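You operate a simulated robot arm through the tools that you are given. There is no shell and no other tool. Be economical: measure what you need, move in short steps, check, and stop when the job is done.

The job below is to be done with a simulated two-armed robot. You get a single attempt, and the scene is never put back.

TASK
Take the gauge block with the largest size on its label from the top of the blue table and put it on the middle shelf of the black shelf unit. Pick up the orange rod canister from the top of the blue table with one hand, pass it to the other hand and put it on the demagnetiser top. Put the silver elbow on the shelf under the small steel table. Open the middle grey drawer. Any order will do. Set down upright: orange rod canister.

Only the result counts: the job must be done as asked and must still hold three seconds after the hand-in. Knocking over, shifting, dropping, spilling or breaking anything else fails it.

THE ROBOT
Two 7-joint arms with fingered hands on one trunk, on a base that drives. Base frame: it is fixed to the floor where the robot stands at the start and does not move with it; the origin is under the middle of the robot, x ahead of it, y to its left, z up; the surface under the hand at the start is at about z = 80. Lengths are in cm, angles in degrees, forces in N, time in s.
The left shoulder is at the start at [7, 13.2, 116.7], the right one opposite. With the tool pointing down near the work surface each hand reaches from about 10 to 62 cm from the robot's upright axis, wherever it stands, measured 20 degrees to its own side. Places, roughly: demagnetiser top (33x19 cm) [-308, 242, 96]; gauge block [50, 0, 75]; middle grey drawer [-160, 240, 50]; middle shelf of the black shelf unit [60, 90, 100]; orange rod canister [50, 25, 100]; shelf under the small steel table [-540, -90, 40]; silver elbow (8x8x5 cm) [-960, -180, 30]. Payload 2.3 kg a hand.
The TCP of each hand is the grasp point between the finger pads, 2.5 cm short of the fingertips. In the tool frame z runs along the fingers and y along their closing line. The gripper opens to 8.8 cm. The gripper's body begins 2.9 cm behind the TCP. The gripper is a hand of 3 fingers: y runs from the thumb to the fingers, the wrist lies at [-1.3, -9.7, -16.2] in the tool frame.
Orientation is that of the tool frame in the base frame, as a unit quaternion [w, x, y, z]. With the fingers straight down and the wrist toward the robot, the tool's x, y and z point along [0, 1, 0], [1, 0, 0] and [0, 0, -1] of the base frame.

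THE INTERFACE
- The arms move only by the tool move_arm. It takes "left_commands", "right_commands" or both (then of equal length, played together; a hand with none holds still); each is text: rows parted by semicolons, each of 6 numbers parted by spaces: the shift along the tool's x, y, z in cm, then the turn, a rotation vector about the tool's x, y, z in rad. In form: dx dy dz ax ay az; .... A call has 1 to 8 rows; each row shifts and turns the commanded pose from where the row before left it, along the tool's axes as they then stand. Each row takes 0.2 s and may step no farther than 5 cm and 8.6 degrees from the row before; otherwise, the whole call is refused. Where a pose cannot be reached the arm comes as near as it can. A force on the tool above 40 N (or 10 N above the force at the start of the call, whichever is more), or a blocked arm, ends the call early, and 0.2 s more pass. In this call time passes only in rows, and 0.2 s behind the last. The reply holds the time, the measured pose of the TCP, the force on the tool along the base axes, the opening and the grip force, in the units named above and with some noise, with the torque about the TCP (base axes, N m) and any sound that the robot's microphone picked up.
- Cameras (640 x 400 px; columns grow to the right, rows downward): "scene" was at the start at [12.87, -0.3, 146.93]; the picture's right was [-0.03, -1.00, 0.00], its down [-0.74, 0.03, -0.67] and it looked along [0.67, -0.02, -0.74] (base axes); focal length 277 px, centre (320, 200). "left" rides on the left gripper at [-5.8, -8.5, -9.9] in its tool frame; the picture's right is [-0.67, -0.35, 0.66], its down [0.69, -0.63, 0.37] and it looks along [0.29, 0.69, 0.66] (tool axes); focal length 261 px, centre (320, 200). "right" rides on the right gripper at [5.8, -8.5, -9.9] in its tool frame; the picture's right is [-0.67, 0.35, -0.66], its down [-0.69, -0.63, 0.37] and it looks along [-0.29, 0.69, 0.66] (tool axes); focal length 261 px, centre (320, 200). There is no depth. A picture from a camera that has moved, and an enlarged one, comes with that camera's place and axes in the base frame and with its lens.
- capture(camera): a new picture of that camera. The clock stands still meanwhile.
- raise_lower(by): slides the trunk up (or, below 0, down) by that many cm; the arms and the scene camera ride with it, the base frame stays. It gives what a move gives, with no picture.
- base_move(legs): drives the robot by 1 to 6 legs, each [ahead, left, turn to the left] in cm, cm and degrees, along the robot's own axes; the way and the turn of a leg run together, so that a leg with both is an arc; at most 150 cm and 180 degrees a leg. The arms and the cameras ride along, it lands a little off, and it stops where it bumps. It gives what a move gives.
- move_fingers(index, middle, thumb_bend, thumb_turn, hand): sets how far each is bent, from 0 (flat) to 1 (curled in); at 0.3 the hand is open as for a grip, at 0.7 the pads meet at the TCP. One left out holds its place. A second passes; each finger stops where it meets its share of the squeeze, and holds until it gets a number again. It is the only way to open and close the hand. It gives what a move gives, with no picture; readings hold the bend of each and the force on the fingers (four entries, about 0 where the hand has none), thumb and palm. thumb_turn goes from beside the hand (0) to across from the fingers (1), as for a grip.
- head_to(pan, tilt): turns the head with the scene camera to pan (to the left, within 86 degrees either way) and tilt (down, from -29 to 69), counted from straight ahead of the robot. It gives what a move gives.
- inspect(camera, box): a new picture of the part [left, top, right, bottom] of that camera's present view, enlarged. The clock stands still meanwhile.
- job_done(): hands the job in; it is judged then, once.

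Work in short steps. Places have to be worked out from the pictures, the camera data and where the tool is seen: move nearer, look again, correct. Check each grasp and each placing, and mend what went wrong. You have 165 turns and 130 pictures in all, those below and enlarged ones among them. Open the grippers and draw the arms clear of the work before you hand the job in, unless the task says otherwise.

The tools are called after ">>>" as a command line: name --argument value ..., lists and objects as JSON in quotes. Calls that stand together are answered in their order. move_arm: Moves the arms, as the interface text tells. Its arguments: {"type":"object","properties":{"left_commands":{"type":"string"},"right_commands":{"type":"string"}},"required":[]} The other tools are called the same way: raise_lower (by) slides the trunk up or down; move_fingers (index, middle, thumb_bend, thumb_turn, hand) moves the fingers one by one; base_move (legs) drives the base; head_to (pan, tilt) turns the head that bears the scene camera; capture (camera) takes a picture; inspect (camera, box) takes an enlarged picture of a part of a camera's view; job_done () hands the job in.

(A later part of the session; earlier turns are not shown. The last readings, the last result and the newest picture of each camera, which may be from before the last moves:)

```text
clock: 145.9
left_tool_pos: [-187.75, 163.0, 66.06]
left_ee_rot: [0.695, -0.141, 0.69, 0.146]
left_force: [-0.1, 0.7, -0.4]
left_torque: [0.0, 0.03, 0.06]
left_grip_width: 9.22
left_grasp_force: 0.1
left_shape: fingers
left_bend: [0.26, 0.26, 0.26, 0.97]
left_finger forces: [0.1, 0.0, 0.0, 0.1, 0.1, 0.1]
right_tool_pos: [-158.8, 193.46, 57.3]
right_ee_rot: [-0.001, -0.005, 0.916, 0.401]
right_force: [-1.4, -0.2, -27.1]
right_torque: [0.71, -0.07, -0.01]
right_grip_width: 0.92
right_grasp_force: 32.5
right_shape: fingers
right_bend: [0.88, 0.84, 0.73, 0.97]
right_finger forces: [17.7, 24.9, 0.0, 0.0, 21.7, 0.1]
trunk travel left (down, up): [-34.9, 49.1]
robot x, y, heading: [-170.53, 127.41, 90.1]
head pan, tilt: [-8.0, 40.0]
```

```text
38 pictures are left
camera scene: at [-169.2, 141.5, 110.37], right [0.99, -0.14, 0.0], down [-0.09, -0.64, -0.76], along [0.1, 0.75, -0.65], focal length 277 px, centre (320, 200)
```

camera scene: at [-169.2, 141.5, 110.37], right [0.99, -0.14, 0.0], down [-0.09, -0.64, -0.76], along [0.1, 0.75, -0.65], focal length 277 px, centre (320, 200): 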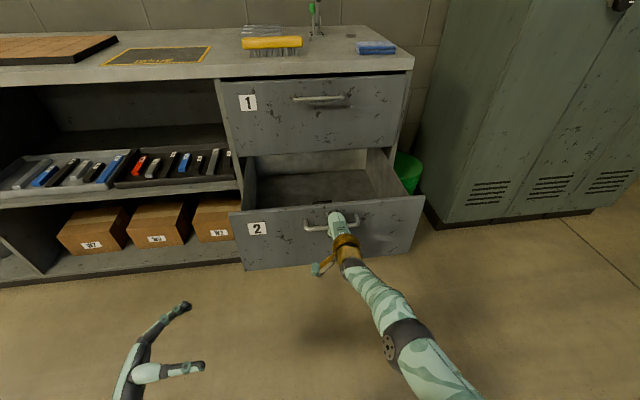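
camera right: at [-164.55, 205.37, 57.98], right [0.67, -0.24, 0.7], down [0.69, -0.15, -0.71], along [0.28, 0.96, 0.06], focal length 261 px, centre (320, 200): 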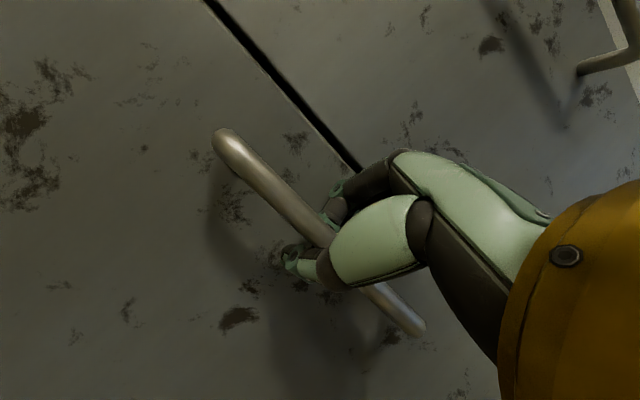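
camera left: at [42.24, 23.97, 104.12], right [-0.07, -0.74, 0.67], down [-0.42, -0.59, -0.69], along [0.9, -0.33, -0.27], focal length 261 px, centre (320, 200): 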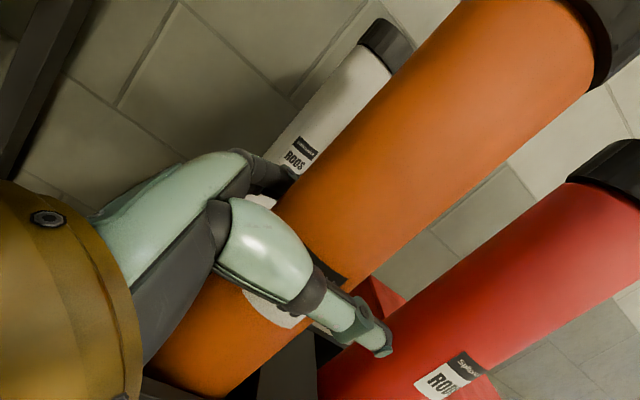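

The drawer is about 25 cm open. I release in reverse order of the approach: open, raise 2 cm, and back away.

>>> move_fingers --hand "right" --index 0.54 --middle 0.54 --thumb_bend 0.26

>>> raise_lower --by 2.3

>>> base_move --legs '[[-5, 0, 0]]'

>>> capture --camera "scene"

```text
clock: 146.9
left_tool_pos: [-187.78, 162.4, 66.31]
left_ee_rot: [0.695, -0.14, 0.69, 0.147]
left_force: [0.2, 0.7, -0.3]
left_torque: [0.02, -0.04, -0.01]
left_grip_width: 9.21
left_grasp_force: 0.1
left_shape: fingers
left_bend: [0.26, 0.26, 0.26, 0.97]
left_finger forces: [0.0, 0.0, 0.0, 0.0, 0.0, 0.0]
right_tool_pos: [-158.96, 193.17, 57.86]
right_ee_rot: [0.0, -0.005, 0.915, 0.404]
right_force: [0.1, -0.4, -0.9]
right_torque: [-0.03, 0.01, 0.03]
right_grip_width: 6.12
right_grasp_force: 0.0
right_shape: fingers
right_bend: [0.54, 0.54, 0.26, 0.97]
right_finger forces: [0.0, 0.0, 0.0, 0.2, 0.0, 0.0]
trunk travel left (down, up): [-34.9, 49.1]
robot x, y, heading: [-170.59, 127.3, 90.1]
head pan, tilt: [-8.0, 40.0]
```

```text
clock: 147.6
left_tool_pos: [-187.92, 162.52, 68.72]
left_ee_rot: [0.696, -0.139, 0.689, 0.149]
left_force: [-0.4, 0.7, 0.2]
left_torque: [0.0, -0.01, 0.01]
left_grip_width: 9.22
left_grasp_force: 0.1
left_shape: fingers
left_bend: [0.26, 0.26, 0.26, 0.97]
left_finger forces: [0.0, 0.1, 0.0, 0.0, 0.0, 0.0]
right_tool_pos: [-158.83, 193.05, 60.11]
right_ee_rot: [0.0, -0.004, 0.915, 0.403]
right_force: [0.6, 0.2, 0.4]
right_torque: [-0.01, 0.04, -0.04]
right_grip_width: 6.14
right_grasp_force: 0.0
right_shape: fingers
right_bend: [0.54, 0.54, 0.26, 0.97]
right_finger forces: [0.0, 0.0, 0.0, 0.1, 0.0, 0.0]
trunk travel left (down, up): [-37.2, 46.8]
robot x, y, heading: [-170.36, 127.33, 90.3]
head pan, tilt: [-8.0, 40.0]
```

```text
clock: 148.5
left_tool_pos: [-187.88, 157.41, 68.54]
left_ee_rot: [0.695, -0.139, 0.69, 0.147]
left_force: [-1.1, 0.6, -0.3]
left_torque: [-0.01, -0.01, -0.02]
left_grip_width: 9.22
left_grasp_force: 0.1
left_shape: fingers
left_bend: [0.26, 0.26, 0.26, 0.97]
left_finger forces: [0.0, 0.1, 0.1, 0.1, 0.1, 0.0]
right_tool_pos: [-158.95, 187.97, 60.21]
right_ee_rot: [0.0, -0.004, 0.915, 0.404]
right_force: [0.5, -0.2, 0.3]
right_torque: [0.01, 0.0, 0.01]
right_grip_width: 6.15
right_grasp_force: 0.0
right_shape: fingers
right_bend: [0.54, 0.54, 0.26, 0.97]
right_finger forces: [0.0, 0.0, 0.1, 0.0, 0.1, 0.0]
trunk travel left (down, up): [-37.2, 46.8]
robot x, y, heading: [-170.57, 122.59, 90.2]
head pan, tilt: [-8.0, 40.0]
```

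```text
37 pictures are left
camera scene: at [-169.32, 135.64, 112.8], right [0.99, -0.14, 0.0], down [-0.09, -0.64, -0.77], along [0.1, 0.76, -0.64], focal length 277 px, centre (320, 200)
```

scene: 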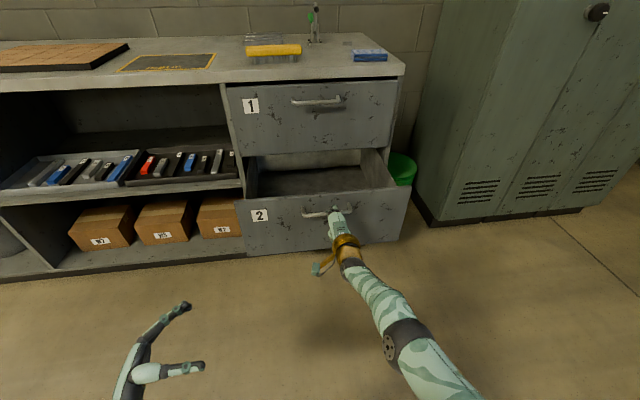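

The drawer stays open and the hand is clear. I back off, turn left to face −x, raise the trunk and look along the hall.

>>> base_move --legs '[[-60, 0, 0], [0, 0, 90]]'

>>> raise_lower --by 35

>>> head_to --pan 10 --tilt 10

>>> capture --camera "scene"

```text
clock: 155.7
left_tool_pos: [-205.23, 44.89, 68.59]
left_ee_rot: [0.387, -0.586, 0.39, 0.596]
left_force: [0.2, -0.3, -0.4]
left_torque: [0.02, 0.05, 0.01]
left_grip_width: 9.23
left_grasp_force: 0.1
left_shape: fingers
left_bend: [0.26, 0.26, 0.26, 0.97]
left_finger forces: [0.0, 0.0, 0.0, 0.0, 0.0, 0.0]
right_tool_pos: [-235.9, 73.91, 60.14]
right_ee_rot: [0.286, 0.648, -0.645, -0.287]
right_force: [-0.3, 0.4, -0.1]
right_torque: [0.03, -0.01, -0.02]
right_grip_width: 6.14
right_grasp_force: 0.1
right_shape: fingers
right_bend: [0.54, 0.54, 0.26, 0.97]
right_finger forces: [0.0, 0.1, 0.0, 0.1, 0.0, 0.0]
trunk travel left (down, up): [-37.2, 46.8]
robot x, y, heading: [-170.04, 62.39, -180.0]
head pan, tilt: [-8.0, 40.0]
```

```text
clock: 159.1
left_tool_pos: [-205.34, 44.85, 103.61]
left_ee_rot: [0.388, -0.585, 0.39, 0.595]
left_force: [-0.5, -0.4, 1.0]
left_torque: [0.02, 0.02, 0.01]
left_grip_width: 9.22
left_grasp_force: 0.0
left_shape: fingers
left_bend: [0.26, 0.26, 0.26, 0.97]
left_finger forces: [0.0, 0.0, 0.0, 0.0, 0.0, 0.0]
right_tool_pos: [-235.86, 74.02, 95.07]
right_ee_rot: [0.286, 0.649, -0.644, -0.286]
right_force: [-0.3, 0.0, -1.0]
right_torque: [0.02, 0.02, 0.0]
right_grip_width: 6.09
right_grasp_force: 0.0
right_shape: fingers
right_bend: [0.54, 0.54, 0.26, 0.97]
right_finger forces: [0.1, 0.0, 0.0, 0.1, 0.1, 0.0]
trunk travel left (down, up): [-72.2, 11.8]
robot x, y, heading: [-169.93, 61.93, -180.0]
head pan, tilt: [-8.0, 40.0]
```

```text
clock: 160.1
left_tool_pos: [-205.34, 44.88, 103.57]
left_ee_rot: [0.388, -0.585, 0.39, 0.595]
left_force: [-0.5, -0.9, -0.2]
left_torque: [0.01, 0.0, 0.0]
left_grip_width: 9.23
left_grasp_force: 0.0
left_shape: fingers
left_bend: [0.26, 0.26, 0.26, 0.97]
left_finger forces: [0.1, 0.0, 0.0, 0.1, 0.0, 0.1]
right_tool_pos: [-235.84, 73.95, 95.22]
right_ee_rot: [0.285, 0.649, -0.645, -0.286]
right_force: [-2.2, 0.3, 0.0]
right_torque: [0.08, 0.02, -0.01]
right_grip_width: 6.12
right_grasp_force: 0.0
right_shape: fingers
right_bend: [0.54, 0.54, 0.26, 0.97]
right_finger forces: [0.0, 0.0, 0.1, 0.1, 0.0, 0.0]
trunk travel left (down, up): [-72.2, 11.8]
robot x, y, heading: [-170.23, 62.56, -180.1]
head pan, tilt: [10.0, 10.0]
```

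```text
36 pictures are left
camera scene: at [-184.32, 60.63, 152.55], right [-0.17, 0.98, 0.0], down [0.17, 0.03, -0.98], along [-0.97, -0.17, -0.17], focal length 277 px, centre (320, 200)
```

scene: 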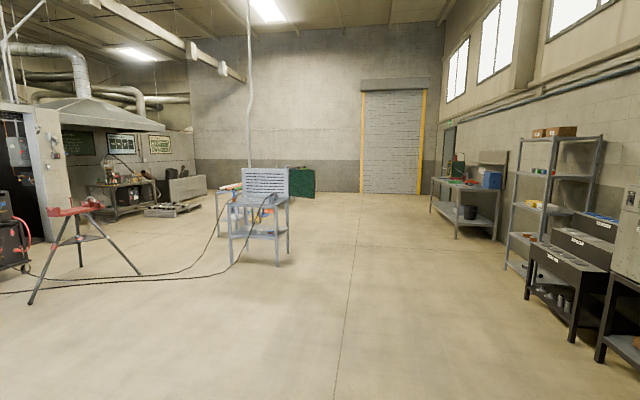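

The small steel table stands ahead-left; the elbow should be beyond it near the green box. The aisle along y≈60 is clear, so I drive 600 cm ahead, clear of the cables, and look.

>>> base_move --legs '[[150, 0, 0], [150, 0, 0], [150, 0, 0], [150, 0, 0]]'

>>> head_to --pan 50 --tilt 18

>>> capture --camera "scene"

```text
clock: 188.5
left_tool_pos: [-803.74, 46.02, 103.68]
left_ee_rot: [0.389, -0.585, 0.391, 0.595]
left_force: [0.2, -0.2, 0.2]
left_torque: [0.0, 0.03, 0.04]
left_grip_width: 9.2
left_grasp_force: 0.0
left_shape: fingers
left_bend: [0.26, 0.26, 0.26, 0.97]
left_finger forces: [0.0, 0.0, 0.0, 0.0, 0.1, 0.0]
right_tool_pos: [-834.2, 75.33, 95.23]
right_ee_rot: [0.285, 0.647, -0.646, -0.287]
right_force: [-0.6, 1.1, 0.3]
right_torque: [0.0, 0.02, 0.02]
right_grip_width: 6.11
right_grasp_force: 0.0
right_shape: fingers
right_bend: [0.54, 0.54, 0.26, 0.97]
right_finger forces: [0.0, 0.0, 0.0, 0.1, 0.1, 0.0]
trunk travel left (down, up): [-72.2, 11.8]
robot x, y, heading: [-768.5, 63.27, 180.0]
head pan, tilt: [10.0, 10.0]
```

```text
clock: 189.6
left_tool_pos: [-803.75, 45.92, 103.72]
left_ee_rot: [0.389, -0.585, 0.391, 0.595]
left_force: [0.1, 0.1, -1.0]
left_torque: [0.01, 0.01, 0.0]
left_grip_width: 9.23
left_grasp_force: 0.0
left_shape: fingers
left_bend: [0.26, 0.26, 0.26, 0.97]
left_finger forces: [0.0, 0.0, 0.0, 0.1, 0.1, 0.0]
right_tool_pos: [-834.21, 75.36, 95.26]
right_ee_rot: [0.285, 0.648, -0.646, -0.287]
right_force: [1.5, -0.1, -0.1]
right_torque: [-0.04, -0.02, -0.03]
right_grip_width: 6.12
right_grasp_force: 0.1
right_shape: fingers
right_bend: [0.54, 0.54, 0.26, 0.97]
right_finger forces: [0.0, 0.0, 0.0, 0.1, 0.0, 0.1]
trunk travel left (down, up): [-72.2, 11.8]
robot x, y, heading: [-768.55, 63.07, 179.9]
head pan, tilt: [50.0, 18.0]
```

```text
35 pictures are left
camera scene: at [-779.54, 56.23, 151.26], right [-0.76, 0.65, 0.0], down [0.2, 0.24, -0.95], along [-0.61, -0.73, -0.31], focal length 277 px, centre (320, 200)
```

scene: 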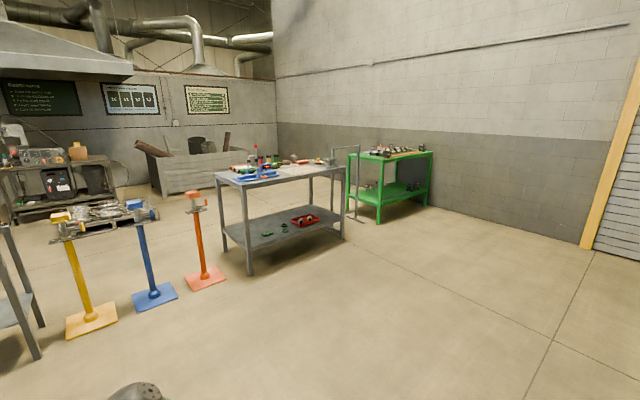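

The elbow should be in or near the red tray on the lower shelf of the grey table. I zoom in.

>>> inspect --camera "scene" --box '[230, 190, 350, 260]'

```text
5.33 times, centred on (290, 225) of scene
camera zoom: at [-779.54, 56.23, 151.26], right [-0.76, 0.65, 0.0], down [0.2, 0.24, -0.95], along [-0.61, -0.73, -0.31], focal length 1480 px, centre (480, 67)
```

zoom: 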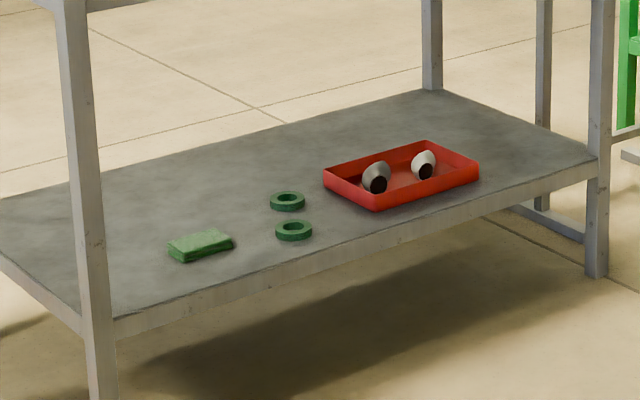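

The tray with two elbows is at about (−954, −178); the table's front edge is at y≈−159. I turn to face it and drive closer.

>>> base_move --legs '[[0, 0, 90], [0, -90, 0], [0, -90, 0], [125, 0, 0]]'

>>> raise_lower --by -40

>>> head_to --pan 0 --tilt 30

>>> capture --camera "scene"

```text
clock: 208.4
left_tool_pos: [-930.97, -97.5, 103.55]
left_ee_rot: [-0.144, -0.69, -0.136, 0.696]
left_force: [-0.4, -0.1, 0.1]
left_torque: [0.01, 0.02, 0.01]
left_grip_width: 9.24
left_grasp_force: 0.0
left_shape: fingers
left_bend: [0.26, 0.26, 0.26, 0.97]
left_finger forces: [0.1, 0.0, 0.0, 0.0, 0.0, 0.1]
right_tool_pos: [-960.29, -127.63, 95.23]
right_ee_rot: [0.405, 0.914, 0.0, -0.001]
right_force: [0.2, 0.5, -0.1]
right_torque: [-0.02, -0.02, -0.01]
right_grip_width: 6.13
right_grasp_force: 0.0
right_shape: fingers
right_bend: [0.54, 0.54, 0.26, 0.97]
right_finger forces: [0.1, 0.0, 0.1, 0.1, 0.0, 0.1]
trunk travel left (down, up): [-72.2, 11.8]
robot x, y, heading: [-948.43, -62.25, -89.9]
head pan, tilt: [50.0, 18.0]
```

```text
clock: 212.2
left_tool_pos: [-930.97, -97.5, 63.69]
left_ee_rot: [-0.145, -0.69, -0.135, 0.696]
left_force: [0.8, -0.5, -0.9]
left_torque: [0.01, 0.0, -0.01]
left_grip_width: 9.21
left_grasp_force: 0.0
left_shape: fingers
left_bend: [0.26, 0.26, 0.26, 0.97]
left_finger forces: [0.0, 0.0, 0.0, 0.0, 0.0, 0.0]
right_tool_pos: [-960.26, -127.84, 55.26]
right_ee_rot: [0.404, 0.915, 0.0, -0.002]
right_force: [-0.2, -0.8, -0.1]
right_torque: [0.0, -0.01, 0.02]
right_grip_width: 6.12
right_grasp_force: 0.0
right_shape: fingers
right_bend: [0.54, 0.54, 0.26, 0.97]
right_finger forces: [0.1, 0.0, 0.1, 0.1, 0.0, 0.0]
trunk travel left (down, up): [-32.2, 51.8]
robot x, y, heading: [-948.33, -62.36, -90.3]
head pan, tilt: [50.0, 18.0]
```

```text
clock: 213.4
left_tool_pos: [-931.04, -97.34, 63.69]
left_ee_rot: [-0.144, -0.69, -0.136, 0.696]
left_force: [1.4, 0.4, 0.4]
left_torque: [0.0, -0.02, -0.02]
left_grip_width: 9.23
left_grasp_force: 0.0
left_shape: fingers
left_bend: [0.26, 0.26, 0.26, 0.97]
left_finger forces: [0.1, 0.0, 0.1, 0.0, 0.0, 0.0]
right_tool_pos: [-960.29, -127.76, 55.14]
right_ee_rot: [0.404, 0.915, 0.0, -0.002]
right_force: [-0.2, -0.8, 0.2]
right_torque: [0.0, 0.0, 0.03]
right_grip_width: 6.14
right_grasp_force: 0.1
right_shape: fingers
right_bend: [0.54, 0.54, 0.26, 0.97]
right_finger forces: [0.0, 0.0, 0.0, 0.1, 0.0, 0.0]
trunk travel left (down, up): [-32.2, 51.8]
robot x, y, heading: [-948.45, -62.13, -90.3]
head pan, tilt: [0.0, 30.0]
```

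```text
33 pictures are left
camera scene: at [-948.35, -76.18, 109.33], right [-1.0, 0.0, 0.0], down [0.0, 0.5, -0.87], along [0.0, -0.87, -0.5], focal length 277 px, centre (320, 200)
```

scene: 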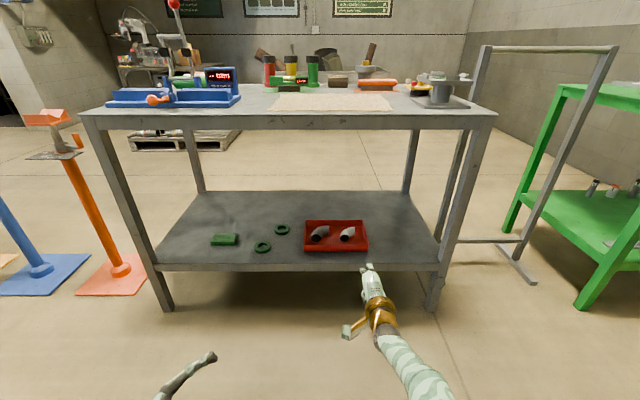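

>>> inspect --camera "scene" --box '[290, 210, 386, 270]'

```text
6.67 times, centred on (338, 240) of scene
camera zoom: at [-948.35, -76.18, 109.33], right [-1.0, 0.0, 0.0], down [0.0, 0.5, -0.87], along [0.0, -0.87, -0.5], focal length 1849 px, centre (200, -67)
```

zoom: 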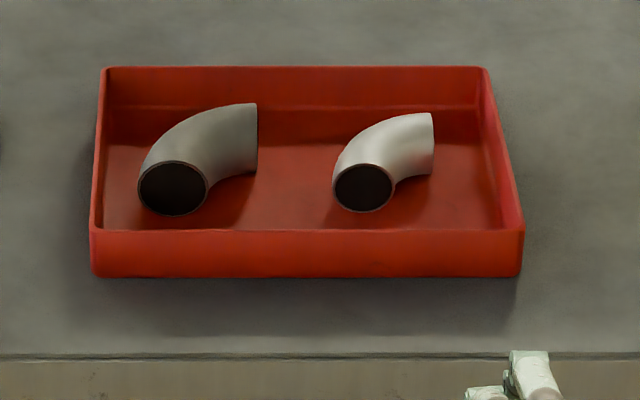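

The silver elbow is the lighter, right-hand one, lying flat with its bend near (−960.6, −178.2) and tube about 4.2 cm. I draw the right hand in, turn it vertical, then yaw it 45° left to grip across the bend.

>>> move_arm --right_commands "0 -3.1 -3.5 0 0 0;0 -3.1 -3.5 0 0 0;0 -3.1 -3.5 0 0 0"

>>> move_arm --right_commands "0 0 0 0.14 0 0;0 0 0 0.14 0 0;0 0 0 0.14 0 0;0 0 0 0.14 0 0;0 0 0 0.14 0 0;0 0 0 0.135 0 0"

>>> move_arm --right_commands "0 0 0 0 0 -0.131;0 0 0 0 0 -0.131;0 0 0 0 0 -0.131;0 0 0 0 0 -0.131;0 0 0 0 0 -0.131;0 0 0 0 0 -0.131"

>>> move_fingers --hand "right" --index 0.32 --middle 0.32 --thumb_bend 0.32

```text
clock: 214.2
left_tool_pos: [-931.0, -97.34, 63.51]
left_ee_rot: [-0.145, -0.69, -0.136, 0.696]
left_force: [0.0, -0.9, 0.5]
left_torque: [0.03, -0.02, 0.0]
left_grip_width: 9.24
left_grasp_force: 0.1
left_shape: fingers
left_bend: [0.26, 0.26, 0.26, 0.97]
left_finger forces: [0.0, 0.0, 0.0, 0.0, 0.1, 0.1]
right_tool_pos: [-960.28, -113.78, 55.66]
right_ee_rot: [0.405, 0.914, 0.0, -0.002]
right_force: [0.4, 0.2, 0.5]
right_torque: [-0.02, -0.05, 0.02]
right_grip_width: 6.15
right_grasp_force: 0.0
right_shape: fingers
right_bend: [0.54, 0.54, 0.26, 0.98]
right_finger forces: [0.0, 0.0, 0.1, 0.0, 0.0, 0.1]
trunk travel left (down, up): [-32.2, 51.8]
robot x, y, heading: [-948.02, -62.21, -90.3]
head pan, tilt: [0.0, 30.0]
```

```text
clock: 215.6
left_tool_pos: [-930.99, -97.43, 63.57]
left_ee_rot: [-0.145, -0.69, -0.136, 0.696]
left_force: [-0.3, 0.2, 0.1]
left_torque: [-0.02, 0.02, 0.01]
left_grip_width: 9.22
left_grasp_force: 0.0
left_shape: fingers
left_bend: [0.26, 0.26, 0.26, 0.97]
left_finger forces: [0.0, 0.1, 0.1, 0.0, 0.0, 0.1]
right_tool_pos: [-960.26, -113.9, 55.51]
right_ee_rot: [-0.001, 1.0, 0.0, -0.002]
right_force: [0.0, 0.6, 0.2]
right_torque: [0.01, -0.01, -0.03]
right_grip_width: 6.18
right_grasp_force: 0.1
right_shape: fingers
right_bend: [0.54, 0.54, 0.26, 0.98]
right_finger forces: [0.1, 0.0, 0.0, 0.1, 0.0, 0.0]
trunk travel left (down, up): [-32.2, 51.8]
robot x, y, heading: [-948.38, -62.19, -90.5]
head pan, tilt: [0.0, 30.0]
```

```text
clock: 217.0
left_tool_pos: [-931.08, -97.38, 63.7]
left_ee_rot: [-0.144, -0.69, -0.136, 0.696]
left_force: [-0.2, -0.5, 0.0]
left_torque: [-0.01, 0.01, 0.02]
left_grip_width: 9.19
left_grasp_force: 0.1
left_shape: fingers
left_bend: [0.26, 0.26, 0.26, 0.97]
left_finger forces: [0.1, 0.1, 0.1, 0.1, 0.0, 0.0]
right_tool_pos: [-960.35, -113.75, 55.4]
right_ee_rot: [-0.002, 0.923, 0.384, 0.0]
right_force: [0.6, -0.2, -0.1]
right_torque: [-0.01, -0.01, -0.02]
right_grip_width: 6.16
right_grasp_force: 0.0
right_shape: fingers
right_bend: [0.54, 0.54, 0.26, 0.98]
right_finger forces: [0.0, 0.0, 0.0, 0.1, 0.0, 0.0]
trunk travel left (down, up): [-32.2, 51.8]
robot x, y, heading: [-948.67, -61.89, -90.3]
head pan, tilt: [0.0, 30.0]
```

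```text
clock: 218.0
left_tool_pos: [-931.03, -97.36, 63.59]
left_ee_rot: [-0.145, -0.69, -0.136, 0.696]
left_force: [-0.2, -0.4, 0.1]
left_torque: [0.02, 0.0, 0.0]
left_grip_width: 9.25
left_grasp_force: 0.0
left_shape: fingers
left_bend: [0.26, 0.26, 0.26, 0.97]
left_finger forces: [0.0, 0.1, 0.1, 0.0, 0.1, 0.1]
right_tool_pos: [-960.25, -113.76, 55.32]
right_ee_rot: [-0.003, 0.923, 0.384, -0.001]
right_force: [-0.5, 0.0, 0.2]
right_torque: [0.01, -0.02, 0.0]
right_grip_width: 8.08
right_grasp_force: 0.0
right_shape: fingers
right_bend: [0.32, 0.32, 0.32, 0.98]
right_finger forces: [0.0, 0.0, 0.0, 0.0, 0.1, 0.0]
trunk travel left (down, up): [-32.2, 51.8]
robot x, y, heading: [-948.35, -61.91, -90.2]
head pan, tilt: [0.0, 30.0]
```

The hand is vertical and yawed. I lower 13 cm and drive ahead 58 cm, which brings it over the tray under the table top.

>>> raise_lower --by -12

>>> base_move --legs '[[58, 0, 0.2]]'

>>> capture --camera "right"

>>> capture --camera "scene"

```text
clock: 219.5
left_tool_pos: [-931.08, -97.47, 51.61]
left_ee_rot: [-0.144, -0.69, -0.136, 0.696]
left_force: [0.6, 0.0, 0.2]
left_torque: [0.01, 0.0, 0.01]
left_grip_width: 9.21
left_grasp_force: 0.1
left_shape: fingers
left_bend: [0.26, 0.26, 0.26, 0.97]
left_finger forces: [0.0, 0.1, 0.0, 0.1, 0.0, 0.0]
right_tool_pos: [-960.33, -113.81, 43.49]
right_ee_rot: [-0.002, 0.924, 0.382, -0.001]
right_force: [-0.3, -0.2, 0.3]
right_torque: [-0.03, -0.01, 0.02]
right_grip_width: 8.1
right_grasp_force: 0.1
right_shape: fingers
right_bend: [0.32, 0.32, 0.32, 0.98]
right_finger forces: [0.1, 0.0, 0.0, 0.0, 0.0, 0.0]
trunk travel left (down, up): [-20.2, 63.8]
robot x, y, heading: [-948.56, -62.35, -90.3]
head pan, tilt: [0.0, 30.0]
```

```text
clock: 222.8
left_tool_pos: [-930.72, -155.16, 51.61]
left_ee_rot: [-0.147, -0.689, -0.14, 0.695]
left_force: [-0.5, -0.2, 0.4]
left_torque: [0.0, -0.04, 0.0]
left_grip_width: 9.23
left_grasp_force: 0.0
left_shape: fingers
left_bend: [0.26, 0.26, 0.26, 0.97]
left_finger forces: [0.1, 0.1, 0.0, 0.0, 0.0, 0.0]
right_tool_pos: [-959.88, -171.68, 43.33]
right_ee_rot: [-0.003, 0.922, 0.387, -0.001]
right_force: [-0.8, 0.0, -0.2]
right_torque: [0.01, 0.01, -0.01]
right_grip_width: 8.08
right_grasp_force: 0.1
right_shape: fingers
right_bend: [0.32, 0.32, 0.32, 0.98]
right_finger forces: [0.0, 0.1, 0.0, 0.0, 0.1, 0.0]
trunk travel left (down, up): [-20.2, 63.8]
robot x, y, heading: [-948.0, -119.62, -89.9]
head pan, tilt: [0.0, 30.0]
```

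```text
31 pictures are left
camera right: at [-961.85, -161.54, 53.44], right [-0.22, -0.72, 0.65], down [-0.93, -0.05, -0.36], along [0.29, -0.69, -0.66], focal length 261 px, centre (320, 200)
```

right: 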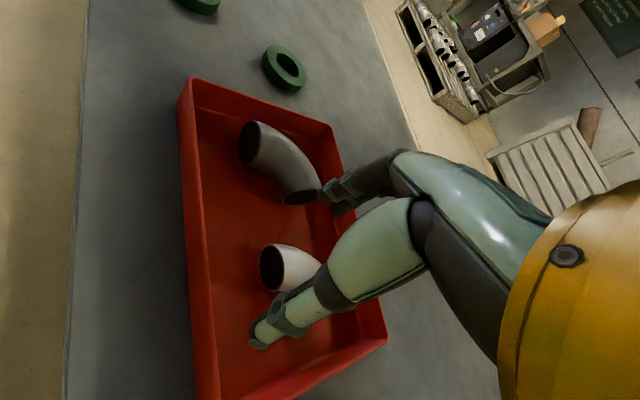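

```text
30 pictures are left
camera scene: at [-948.27, -134.01, 97.33], right [-1.0, 0.0, 0.0], down [0.0, 0.5, -0.87], along [0.0, -0.87, -0.5], focal length 277 px, centre (320, 200)
```

scene: 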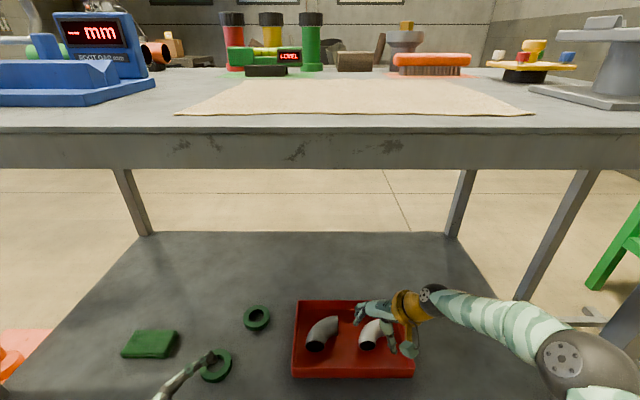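

The silver elbow's near end is at about (−959.6, −174.8), so its bend centre is about (−961.3, −178.9). I drive 6 cm ahead and shift over it.

>>> base_move --legs '[[6, 0, 0]]'

>>> move_arm --right_commands "-1.8 -0.1 2.5 0 0 0"

>>> inspect --camera "right" --box '[160, 120, 416, 360]'

>>> inspect --camera "scene" --box '[260, 260, 480, 400]'

```text
clock: 223.7
left_tool_pos: [-930.7, -161.11, 51.51]
left_ee_rot: [-0.148, -0.689, -0.139, 0.695]
left_force: [0.7, -0.2, -0.2]
left_torque: [-0.01, -0.01, 0.0]
left_grip_width: 9.23
left_grasp_force: 0.1
left_shape: fingers
left_bend: [0.26, 0.26, 0.26, 0.97]
left_finger forces: [0.0, 0.0, 0.0, 0.1, 0.1, 0.0]
right_tool_pos: [-959.8, -177.67, 43.39]
right_ee_rot: [-0.003, 0.922, 0.386, -0.002]
right_force: [-0.1, -0.1, -0.2]
right_torque: [0.01, -0.01, 0.03]
right_grip_width: 8.11
right_grasp_force: 0.0
right_shape: fingers
right_bend: [0.32, 0.32, 0.32, 0.98]
right_finger forces: [0.0, 0.0, 0.1, 0.0, 0.0, 0.1]
trunk travel left (down, up): [-20.2, 63.8]
robot x, y, heading: [-948.63, -126.16, -89.8]
head pan, tilt: [0.0, 30.0]
```

```text
clock: 224.1
left_tool_pos: [-930.75, -161.15, 51.53]
left_ee_rot: [-0.148, -0.689, -0.139, 0.696]
left_force: [0.4, 0.2, -0.2]
left_torque: [-0.01, -0.02, 0.0]
left_grip_width: 9.21
left_grasp_force: 0.0
left_shape: fingers
left_bend: [0.26, 0.26, 0.26, 0.97]
left_finger forces: [0.0, 0.0, 0.1, 0.1, 0.1, 0.0]
right_tool_pos: [-961.3, -178.84, 40.88]
right_ee_rot: [-0.001, 0.922, 0.386, -0.002]
right_force: [-1.7, -0.5, -0.1]
right_torque: [0.03, 0.0, 0.02]
right_grip_width: 8.1
right_grasp_force: 0.1
right_shape: fingers
right_bend: [0.32, 0.32, 0.32, 0.98]
right_finger forces: [0.0, 0.1, 0.1, 0.0, 0.0, 0.1]
trunk travel left (down, up): [-20.2, 63.8]
robot x, y, heading: [-948.41, -126.45, -89.9]
head pan, tilt: [0.0, 30.0]
```

```text
1.67 times, centred on (288, 240) of right
camera zoom: at [-963.17, -168.75, 50.96], right [-0.22, -0.72, 0.65], down [-0.93, -0.05, -0.36], along [0.29, -0.69, -0.66], focal length 434 px, centre (373, 133)
```

zoom: 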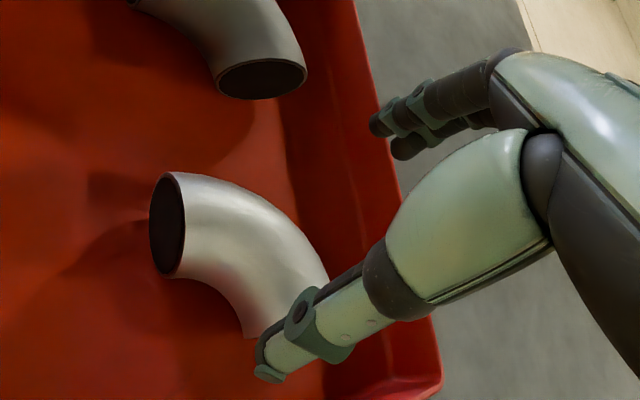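

```text
2.86 times, centred on (370, 330) of scene
camera zoom: at [-948.26, -140.02, 97.33], right [-1.0, 0.0, 0.0], down [0.0, 0.5, -0.87], along [0.0, -0.87, -0.5], focal length 793 px, centre (177, -171)
```

zoom: 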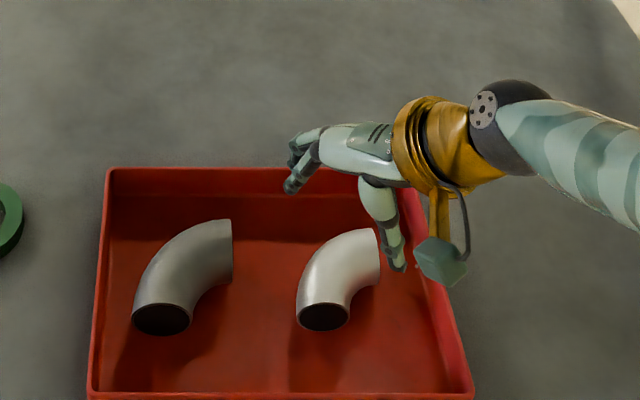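

Bend centre confirmed under the TCP. I descend 6.5 cm in steps.

>>> move_arm --right_commands "0 0 2.5 0 0 0;0 0 2 0 0 0;0 0 1.3 0 0 0;0 0 0.7 0 0 0"

>>> inspect --camera "right" --box '[160, 120, 416, 360]'

```text
clock: 225.1
left_tool_pos: [-930.76, -161.17, 51.62]
left_ee_rot: [-0.149, -0.689, -0.139, 0.695]
left_force: [-0.1, -0.7, 0.2]
left_torque: [0.0, 0.01, 0.01]
left_grip_width: 9.23
left_grasp_force: 0.1
left_shape: fingers
left_bend: [0.26, 0.26, 0.26, 0.97]
left_finger forces: [0.0, 0.1, 0.0, 0.0, 0.0, 0.0]
right_tool_pos: [-961.31, -178.83, 34.38]
right_ee_rot: [-0.001, 0.922, 0.386, -0.001]
right_force: [-0.7, -0.3, -0.1]
right_torque: [0.01, 0.01, 0.01]
right_grip_width: 8.1
right_grasp_force: 0.1
right_shape: fingers
right_bend: [0.32, 0.32, 0.32, 0.98]
right_finger forces: [0.1, 0.0, 0.0, 0.0, 0.0, 0.0]
trunk travel left (down, up): [-20.2, 63.8]
robot x, y, heading: [-948.23, -125.93, -89.8]
head pan, tilt: [0.0, 30.0]
```

```text
1.67 times, centred on (288, 240) of right
camera zoom: at [-963.22, -168.72, 44.48], right [-0.22, -0.72, 0.65], down [-0.93, -0.05, -0.36], along [0.29, -0.69, -0.66], focal length 434 px, centre (373, 133)
```

zoom: 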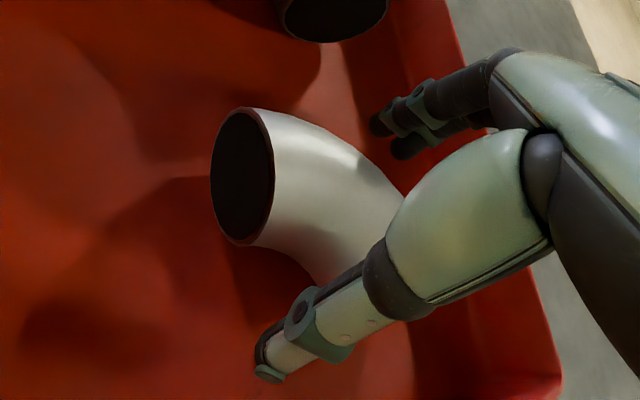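

The elbow's bend is between the thumb (inside) and fingers (outside). I close.

>>> move_fingers --hand "right" --index 0.75 --middle 0.75 --thumb_bend 0.75

>>> move_arm --right_commands "0 0 -1 0 0 0;0 0 -2 0 0 0;0 0 -2.5 0 0 0;0 0 -2.5 0 0 0"

>>> inspect --camera "right" --box '[160, 120, 416, 360]'

```text
clock: 226.1
left_tool_pos: [-930.79, -161.0, 51.65]
left_ee_rot: [-0.148, -0.69, -0.139, 0.695]
left_force: [-0.2, -0.7, 0.6]
left_torque: [-0.01, 0.03, 0.03]
left_grip_width: 9.2
left_grasp_force: 0.0
left_shape: fingers
left_bend: [0.26, 0.26, 0.26, 0.97]
left_finger forces: [0.0, 0.0, 0.1, 0.1, 0.0, 0.0]
right_tool_pos: [-961.27, -178.94, 34.55]
right_ee_rot: [-0.003, 0.922, 0.387, -0.001]
right_force: [0.8, 0.6, -1.8]
right_torque: [0.02, -0.03, -0.02]
right_grip_width: 3.41
right_grasp_force: 20.9
right_shape: fingers
right_bend: [0.73, 0.63, 0.49, 0.94]
right_finger forces: [11.9, 8.9, 0.0, 0.1, 20.3, 0.1]
trunk travel left (down, up): [-20.2, 63.8]
robot x, y, heading: [-948.32, -126.05, -89.6]
head pan, tilt: [0.0, 30.0]
```

```text
clock: 227.1
left_tool_pos: [-930.72, -161.01, 51.71]
left_ee_rot: [-0.148, -0.689, -0.139, 0.695]
left_force: [-0.1, 0.7, -0.3]
left_torque: [-0.01, 0.01, 0.02]
left_grip_width: 9.23
left_grasp_force: 0.0
left_shape: fingers
left_bend: [0.26, 0.26, 0.26, 0.97]
left_finger forces: [0.1, 0.1, 0.0, 0.0, 0.1, 0.0]
right_tool_pos: [-961.18, -178.81, 42.33]
right_ee_rot: [-0.002, 0.922, 0.386, -0.002]
right_force: [-0.3, -0.1, -1.6]
right_torque: [-0.04, 0.0, -0.01]
right_grip_width: 3.4
right_grasp_force: 20.1
right_shape: fingers
right_bend: [0.73, 0.63, 0.49, 0.94]
right_finger forces: [11.5, 9.1, 0.0, 0.1, 20.1, 0.0]
trunk travel left (down, up): [-20.2, 63.8]
robot x, y, heading: [-948.4, -126.12, -89.7]
head pan, tilt: [0.0, 30.0]
```

```text
1.67 times, centred on (288, 240) of right
camera zoom: at [-963.18, -168.74, 52.44], right [-0.22, -0.72, 0.65], down [-0.93, -0.05, -0.36], along [0.29, -0.69, -0.66], focal length 434 px, centre (373, 133)
```

zoom: 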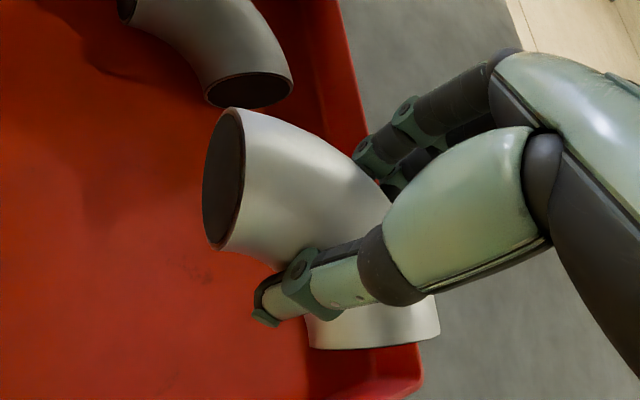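

The silver elbow is held level. I back out from under the table and drive to the small steel table.

>>> base_move --legs '[[-126, 0, -0.3], [0, 140, 0], [0, 140, 0], [0, 130, 0]]'

>>> capture --camera "scene"

```text
clock: 251.4
left_tool_pos: [-541.87, -36.93, 51.61]
left_ee_rot: [-0.144, -0.69, -0.137, 0.696]
left_force: [-1.1, -0.3, 0.1]
left_torque: [-0.03, 0.02, 0.0]
left_grip_width: 9.24
left_grasp_force: 0.1
left_shape: fingers
left_bend: [0.26, 0.26, 0.26, 0.97]
left_finger forces: [0.0, 0.1, 0.0, 0.0, 0.0, 0.1]
right_tool_pos: [-573.11, -54.6, 42.16]
right_ee_rot: [-0.003, 0.926, 0.377, -0.007]
right_force: [-0.5, 0.0, 0.1]
right_torque: [-0.02, -0.04, 0.02]
right_grip_width: 3.39
right_grasp_force: 20.7
right_shape: fingers
right_bend: [0.73, 0.64, 0.49, 0.94]
right_finger forces: [13.1, 8.7, 0.1, 0.1, 20.2, 0.1]
trunk travel left (down, up): [-20.2, 63.8]
robot x, y, heading: [-558.95, -1.36, -90.3]
head pan, tilt: [0.0, 30.0]
stopped in leg 4: the force on the tool passed its limit at 61 N (the readings are from after the stop); the commanded pose is now the measured one
```

```text
25 pictures are left
camera scene: at [-559.22, -15.73, 97.32], right [-1.0, 0.0, 0.0], down [0.0, 0.5, -0.87], along [0.0, -0.87, -0.5], focal length 277 px, centre (320, 200)
```

scene: 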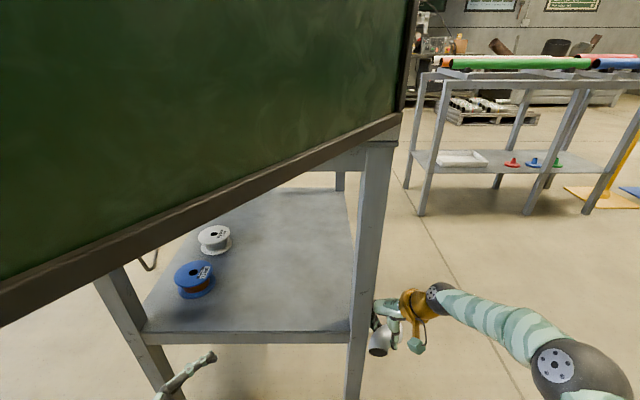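

The hand touched the table's right front leg while I drove sideways, and a green board hangs over the front. I move away from the leg, back off, and look at the whole table.

>>> base_move --legs '[[0, -6, 0], [-75, 0, 0]]'

>>> raise_lower --by 25

>>> head_to --pan 5 --tilt 25

>>> capture --camera "scene"

>>> inspect --camera "right" --box '[160, 120, 416, 360]'

```text
clock: 256.0
left_tool_pos: [-547.55, 38.38, 51.62]
left_ee_rot: [-0.15, -0.689, -0.142, 0.695]
left_force: [0.0, -0.2, 0.1]
left_torque: [0.02, 0.04, 0.0]
left_grip_width: 9.2
left_grasp_force: 0.0
left_shape: fingers
left_bend: [0.26, 0.26, 0.26, 0.97]
left_finger forces: [0.0, 0.1, 0.0, 0.1, 0.0, 0.0]
right_tool_pos: [-578.51, 20.17, 42.35]
right_ee_rot: [-0.002, 0.923, 0.386, -0.006]
right_force: [0.0, -0.6, -0.6]
right_torque: [-0.02, -0.01, -0.04]
right_grip_width: 3.39
right_grasp_force: 20.5
right_shape: fingers
right_bend: [0.73, 0.64, 0.49, 0.94]
right_finger forces: [11.3, 8.9, 0.1, 0.1, 20.2, 0.0]
trunk travel left (down, up): [-20.2, 63.8]
robot x, y, heading: [-565.47, 73.42, -89.5]
head pan, tilt: [0.0, 30.0]
```

```text
clock: 258.6
left_tool_pos: [-547.55, 38.38, 76.58]
left_ee_rot: [-0.15, -0.689, -0.142, 0.695]
left_force: [0.0, 0.8, 0.3]
left_torque: [-0.01, -0.03, 0.02]
left_grip_width: 9.22
left_grasp_force: 0.1
left_shape: fingers
left_bend: [0.26, 0.26, 0.26, 0.97]
left_finger forces: [0.0, 0.0, 0.1, 0.0, 0.1, 0.1]
right_tool_pos: [-578.59, 20.22, 67.15]
right_ee_rot: [-0.002, 0.922, 0.386, -0.007]
right_force: [0.0, 0.3, -1.5]
right_torque: [-0.03, 0.03, -0.03]
right_grip_width: 3.39
right_grasp_force: 20.0
right_shape: fingers
right_bend: [0.73, 0.64, 0.49, 0.94]
right_finger forces: [11.4, 8.8, 0.0, 0.0, 20.0, 0.0]
trunk travel left (down, up): [-45.2, 38.8]
robot x, y, heading: [-565.34, 73.08, -89.4]
head pan, tilt: [0.0, 30.0]
```

```text
clock: 259.3
left_tool_pos: [-547.54, 38.3, 76.63]
left_ee_rot: [-0.149, -0.689, -0.142, 0.694]
left_force: [0.4, -0.5, 0.6]
left_torque: [0.01, 0.02, 0.01]
left_grip_width: 9.24
left_grasp_force: 0.0
left_shape: fingers
left_bend: [0.26, 0.26, 0.26, 0.97]
left_finger forces: [0.0, 0.0, 0.1, 0.0, 0.0, 0.0]
right_tool_pos: [-578.42, 20.15, 67.37]
right_ee_rot: [-0.002, 0.923, 0.385, -0.007]
right_force: [0.1, 0.4, -1.7]
right_torque: [-0.06, -0.02, 0.03]
right_grip_width: 3.37
right_grasp_force: 20.4
right_shape: fingers
right_bend: [0.73, 0.64, 0.49, 0.94]
right_finger forces: [11.5, 8.8, 0.0, 0.1, 20.0, 0.0]
trunk travel left (down, up): [-45.2, 38.8]
robot x, y, heading: [-565.35, 73.32, -89.3]
head pan, tilt: [5.0, 25.0]
```

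```text
24 pictures are left
camera scene: at [-564.4, 59.18, 123.12], right [-1.0, -0.1, 0.0], down [-0.04, 0.42, -0.91], along [0.09, -0.9, -0.42], focal length 277 px, centre (320, 200)
```

scene: 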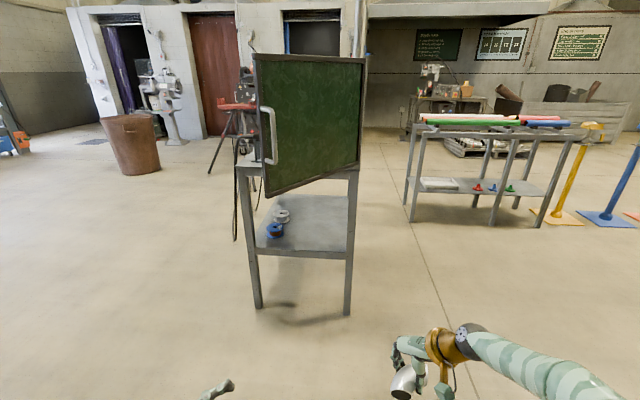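

```text
1.67 times, centred on (288, 240) of right
camera zoom: at [-580.39, 30.39, 77.34], right [-0.21, -0.72, 0.66], down [-0.93, -0.05, -0.35], along [0.28, -0.69, -0.66], focal length 434 px, centre (373, 133)
```

zoom: 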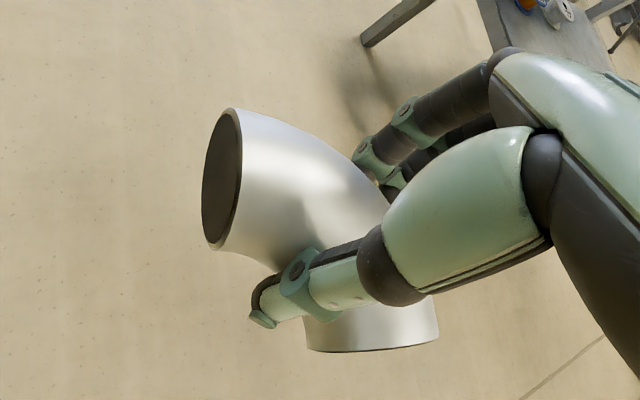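

The green panel is the machine's open door overhanging the front, so I'll serve the shelf from its −x side. First I draw the left arm in, then drive around at a safe distance.

>>> move_arm --left_commands "0 -2.7 -1.2 0 0 0;0 -2.7 -1.2 0 0 0;0 -2.7 -1.2 0 0 0;0 -2.7 -1.2 0 0 0"

>>> base_move --legs '[[0, -105, 0], [0, 0, 90], [0, -80, 0], [0, -75, 0]]'

>>> head_to --pan 0 --tilt 30

>>> capture --camera "scene"

```text
clock: 260.3
left_tool_pos: [-547.34, 50.15, 76.16]
left_ee_rot: [-0.151, -0.689, -0.14, 0.695]
left_force: [0.6, -1.0, 0.9]
left_torque: [0.01, 0.02, 0.02]
left_grip_width: 9.21
left_grasp_force: 0.1
left_shape: fingers
left_bend: [0.26, 0.26, 0.26, 0.97]
left_finger forces: [0.1, 0.1, 0.0, 0.0, 0.0, 0.1]
left hand out of reach, approached as far as the arm can: row 4
right_tool_pos: [-578.57, 20.32, 67.36]
right_ee_rot: [-0.001, 0.923, 0.385, -0.006]
right_force: [0.1, 0.2, -0.6]
right_torque: [-0.03, -0.06, 0.0]
right_grip_width: 3.4
right_grasp_force: 20.1
right_shape: fingers
right_bend: [0.73, 0.64, 0.49, 0.94]
right_finger forces: [11.5, 8.8, 0.0, 0.0, 20.0, 0.0]
trunk travel left (down, up): [-45.2, 38.8]
robot x, y, heading: [-565.1, 73.43, -89.2]
head pan, tilt: [5.0, 25.0]
```

```text
clock: 277.0
left_tool_pos: [-645.72, -65.13, 76.12]
left_ee_rot: [0.597, 0.389, 0.585, -0.387]
left_force: [0.3, 0.5, 0.3]
left_torque: [0.02, 0.01, -0.02]
left_grip_width: 9.21
left_grasp_force: 0.0
left_shape: fingers
left_bend: [0.26, 0.26, 0.26, 0.97]
left_finger forces: [0.0, 0.0, 0.0, 0.1, 0.0, 0.0]
right_tool_pos: [-616.02, -96.62, 67.27]
right_ee_rot: [0.002, 0.383, 0.924, -0.006]
right_force: [0.0, 0.1, -1.4]
right_torque: [0.03, -0.02, 0.0]
right_grip_width: 3.38
right_grasp_force: 20.1
right_shape: fingers
right_bend: [0.73, 0.64, 0.49, 0.94]
right_finger forces: [11.2, 8.5, 0.0, 0.0, 19.7, 0.0]
trunk travel left (down, up): [-45.2, 38.8]
robot x, y, heading: [-669.13, -82.95, 0.6]
head pan, tilt: [5.0, 25.0]
```

```text
clock: 277.7
left_tool_pos: [-645.62, -65.13, 76.16]
left_ee_rot: [0.597, 0.389, 0.586, -0.386]
left_force: [0.0, 0.5, 0.7]
left_torque: [0.01, 0.01, 0.0]
left_grip_width: 9.21
left_grasp_force: 0.1
left_shape: fingers
left_bend: [0.26, 0.26, 0.26, 0.97]
left_finger forces: [0.1, 0.0, 0.0, 0.1, 0.1, 0.0]
right_tool_pos: [-615.84, -96.54, 67.34]
right_ee_rot: [0.003, 0.382, 0.924, -0.005]
right_force: [-0.2, -0.3, -1.8]
right_torque: [0.0, 0.0, -0.03]
right_grip_width: 3.36
right_grasp_force: 19.1
right_shape: fingers
right_bend: [0.73, 0.64, 0.49, 0.94]
right_finger forces: [11.2, 8.5, 0.0, 0.1, 19.7, 0.0]
trunk travel left (down, up): [-45.2, 38.8]
robot x, y, heading: [-669.4, -83.24, 0.3]
head pan, tilt: [0.0, 30.0]
```

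```text
22 pictures are left
camera scene: at [-655.02, -83.06, 122.33], right [0.01, -1.0, 0.0], down [-0.5, 0.0, -0.87], along [0.87, 0.01, -0.5], focal length 277 px, centre (320, 200)
```

scene: 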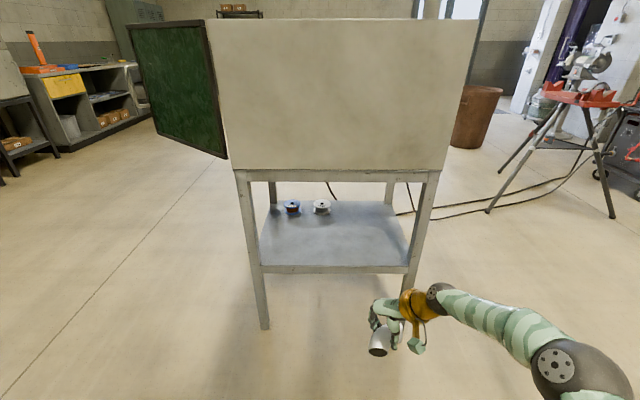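

From this side the shelf is open between legs at y −55 and −121. I shift 21 cm left so the elbow joint clears the leg, lower 20 cm, and drive in with the hand at y≈−75.

>>> base_move --legs '[[0, 21, -0.4]]'

>>> raise_lower --by -20

>>> base_move --legs '[[42, 0, 0]]'

>>> head_to --pan -10 --tilt 40

>>> capture --camera "scene"

```text
clock: 279.3
left_tool_pos: [-645.51, -44.55, 75.95]
left_ee_rot: [0.596, 0.391, 0.584, -0.389]
left_force: [0.4, 0.2, 0.0]
left_torque: [0.0, 0.0, 0.02]
left_grip_width: 9.21
left_grasp_force: 0.1
left_shape: fingers
left_bend: [0.26, 0.26, 0.26, 0.97]
left_finger forces: [0.1, 0.1, 0.0, 0.1, 0.0, 0.1]
right_tool_pos: [-616.0, -76.19, 67.33]
right_ee_rot: [0.004, 0.385, 0.923, -0.006]
right_force: [-0.1, 0.2, -2.4]
right_torque: [0.02, -0.06, 0.04]
right_grip_width: 3.36
right_grasp_force: 19.3
right_shape: fingers
right_bend: [0.73, 0.64, 0.49, 0.94]
right_finger forces: [11.2, 8.6, 0.0, 0.1, 19.6, 0.0]
trunk travel left (down, up): [-45.2, 38.8]
robot x, y, heading: [-668.72, -62.31, -0.2]
head pan, tilt: [0.0, 30.0]
```

```text
clock: 281.5
left_tool_pos: [-645.56, -44.54, 56.07]
left_ee_rot: [0.596, 0.39, 0.584, -0.389]
left_force: [0.0, 0.2, 0.9]
left_torque: [0.03, 0.0, -0.01]
left_grip_width: 9.23
left_grasp_force: 0.0
left_shape: fingers
left_bend: [0.26, 0.26, 0.26, 0.97]
left_finger forces: [0.0, 0.0, 0.0, 0.0, 0.1, 0.0]
right_tool_pos: [-616.12, -76.09, 47.33]
right_ee_rot: [0.003, 0.385, 0.923, -0.007]
right_force: [0.9, -0.5, -1.5]
right_torque: [0.01, -0.03, 0.02]
right_grip_width: 3.43
right_grasp_force: 19.5
right_shape: fingers
right_bend: [0.73, 0.64, 0.49, 0.94]
right_finger forces: [11.1, 8.6, 0.1, 0.0, 19.6, 0.0]
trunk travel left (down, up): [-25.2, 58.8]
robot x, y, heading: [-669.37, -62.1, -0.1]
head pan, tilt: [0.0, 30.0]
```

```text
clock: 284.1
left_tool_pos: [-603.82, -44.5, 56.06]
left_ee_rot: [0.596, 0.39, 0.584, -0.389]
left_force: [0.4, 0.4, -0.1]
left_torque: [-0.02, 0.01, 0.02]
left_grip_width: 9.24
left_grasp_force: 0.1
left_shape: fingers
left_bend: [0.26, 0.26, 0.26, 0.97]
left_finger forces: [0.0, 0.0, 0.0, 0.1, 0.0, 0.1]
right_tool_pos: [-574.19, -76.15, 47.26]
right_ee_rot: [0.002, 0.384, 0.923, -0.005]
right_force: [-0.3, 1.0, -1.8]
right_torque: [0.03, -0.05, 0.01]
right_grip_width: 3.4
right_grasp_force: 19.9
right_shape: fingers
right_bend: [0.73, 0.64, 0.49, 0.94]
right_finger forces: [11.2, 8.6, 0.1, 0.1, 19.6, 0.1]
trunk travel left (down, up): [-25.2, 58.8]
robot x, y, heading: [-627.18, -62.18, -0.1]
head pan, tilt: [0.0, 30.0]
```

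```text
clock: 284.8
left_tool_pos: [-603.7, -44.56, 56.08]
left_ee_rot: [0.595, 0.391, 0.585, -0.39]
left_force: [0.5, 0.4, 0.0]
left_torque: [0.02, 0.0, 0.02]
left_grip_width: 9.19
left_grasp_force: 0.1
left_shape: fingers
left_bend: [0.26, 0.26, 0.26, 0.97]
left_finger forces: [0.1, 0.1, 0.0, 0.1, 0.0, 0.0]
right_tool_pos: [-574.13, -76.05, 47.21]
right_ee_rot: [0.003, 0.386, 0.922, -0.006]
right_force: [-0.4, 0.9, -1.3]
right_torque: [0.01, 0.01, 0.0]
right_grip_width: 3.38
right_grasp_force: 19.5
right_shape: fingers
right_bend: [0.73, 0.64, 0.49, 0.94]
right_finger forces: [11.1, 8.5, 0.0, 0.0, 19.6, 0.1]
trunk travel left (down, up): [-25.2, 58.8]
robot x, y, heading: [-627.35, -62.44, -0.0]
head pan, tilt: [-10.0, 40.0]
```

```text
21 pictures are left
camera scene: at [-613.89, -63.78, 100.79], right [-0.17, -0.98, 0.0], down [-0.63, 0.11, -0.77], along [0.75, -0.13, -0.64], focal length 277 px, centre (320, 200)
```

scene: 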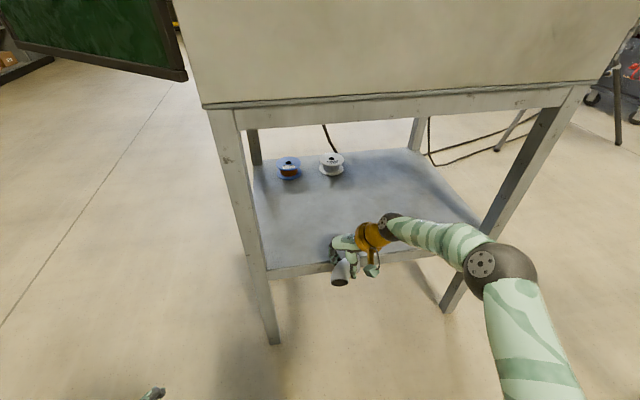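

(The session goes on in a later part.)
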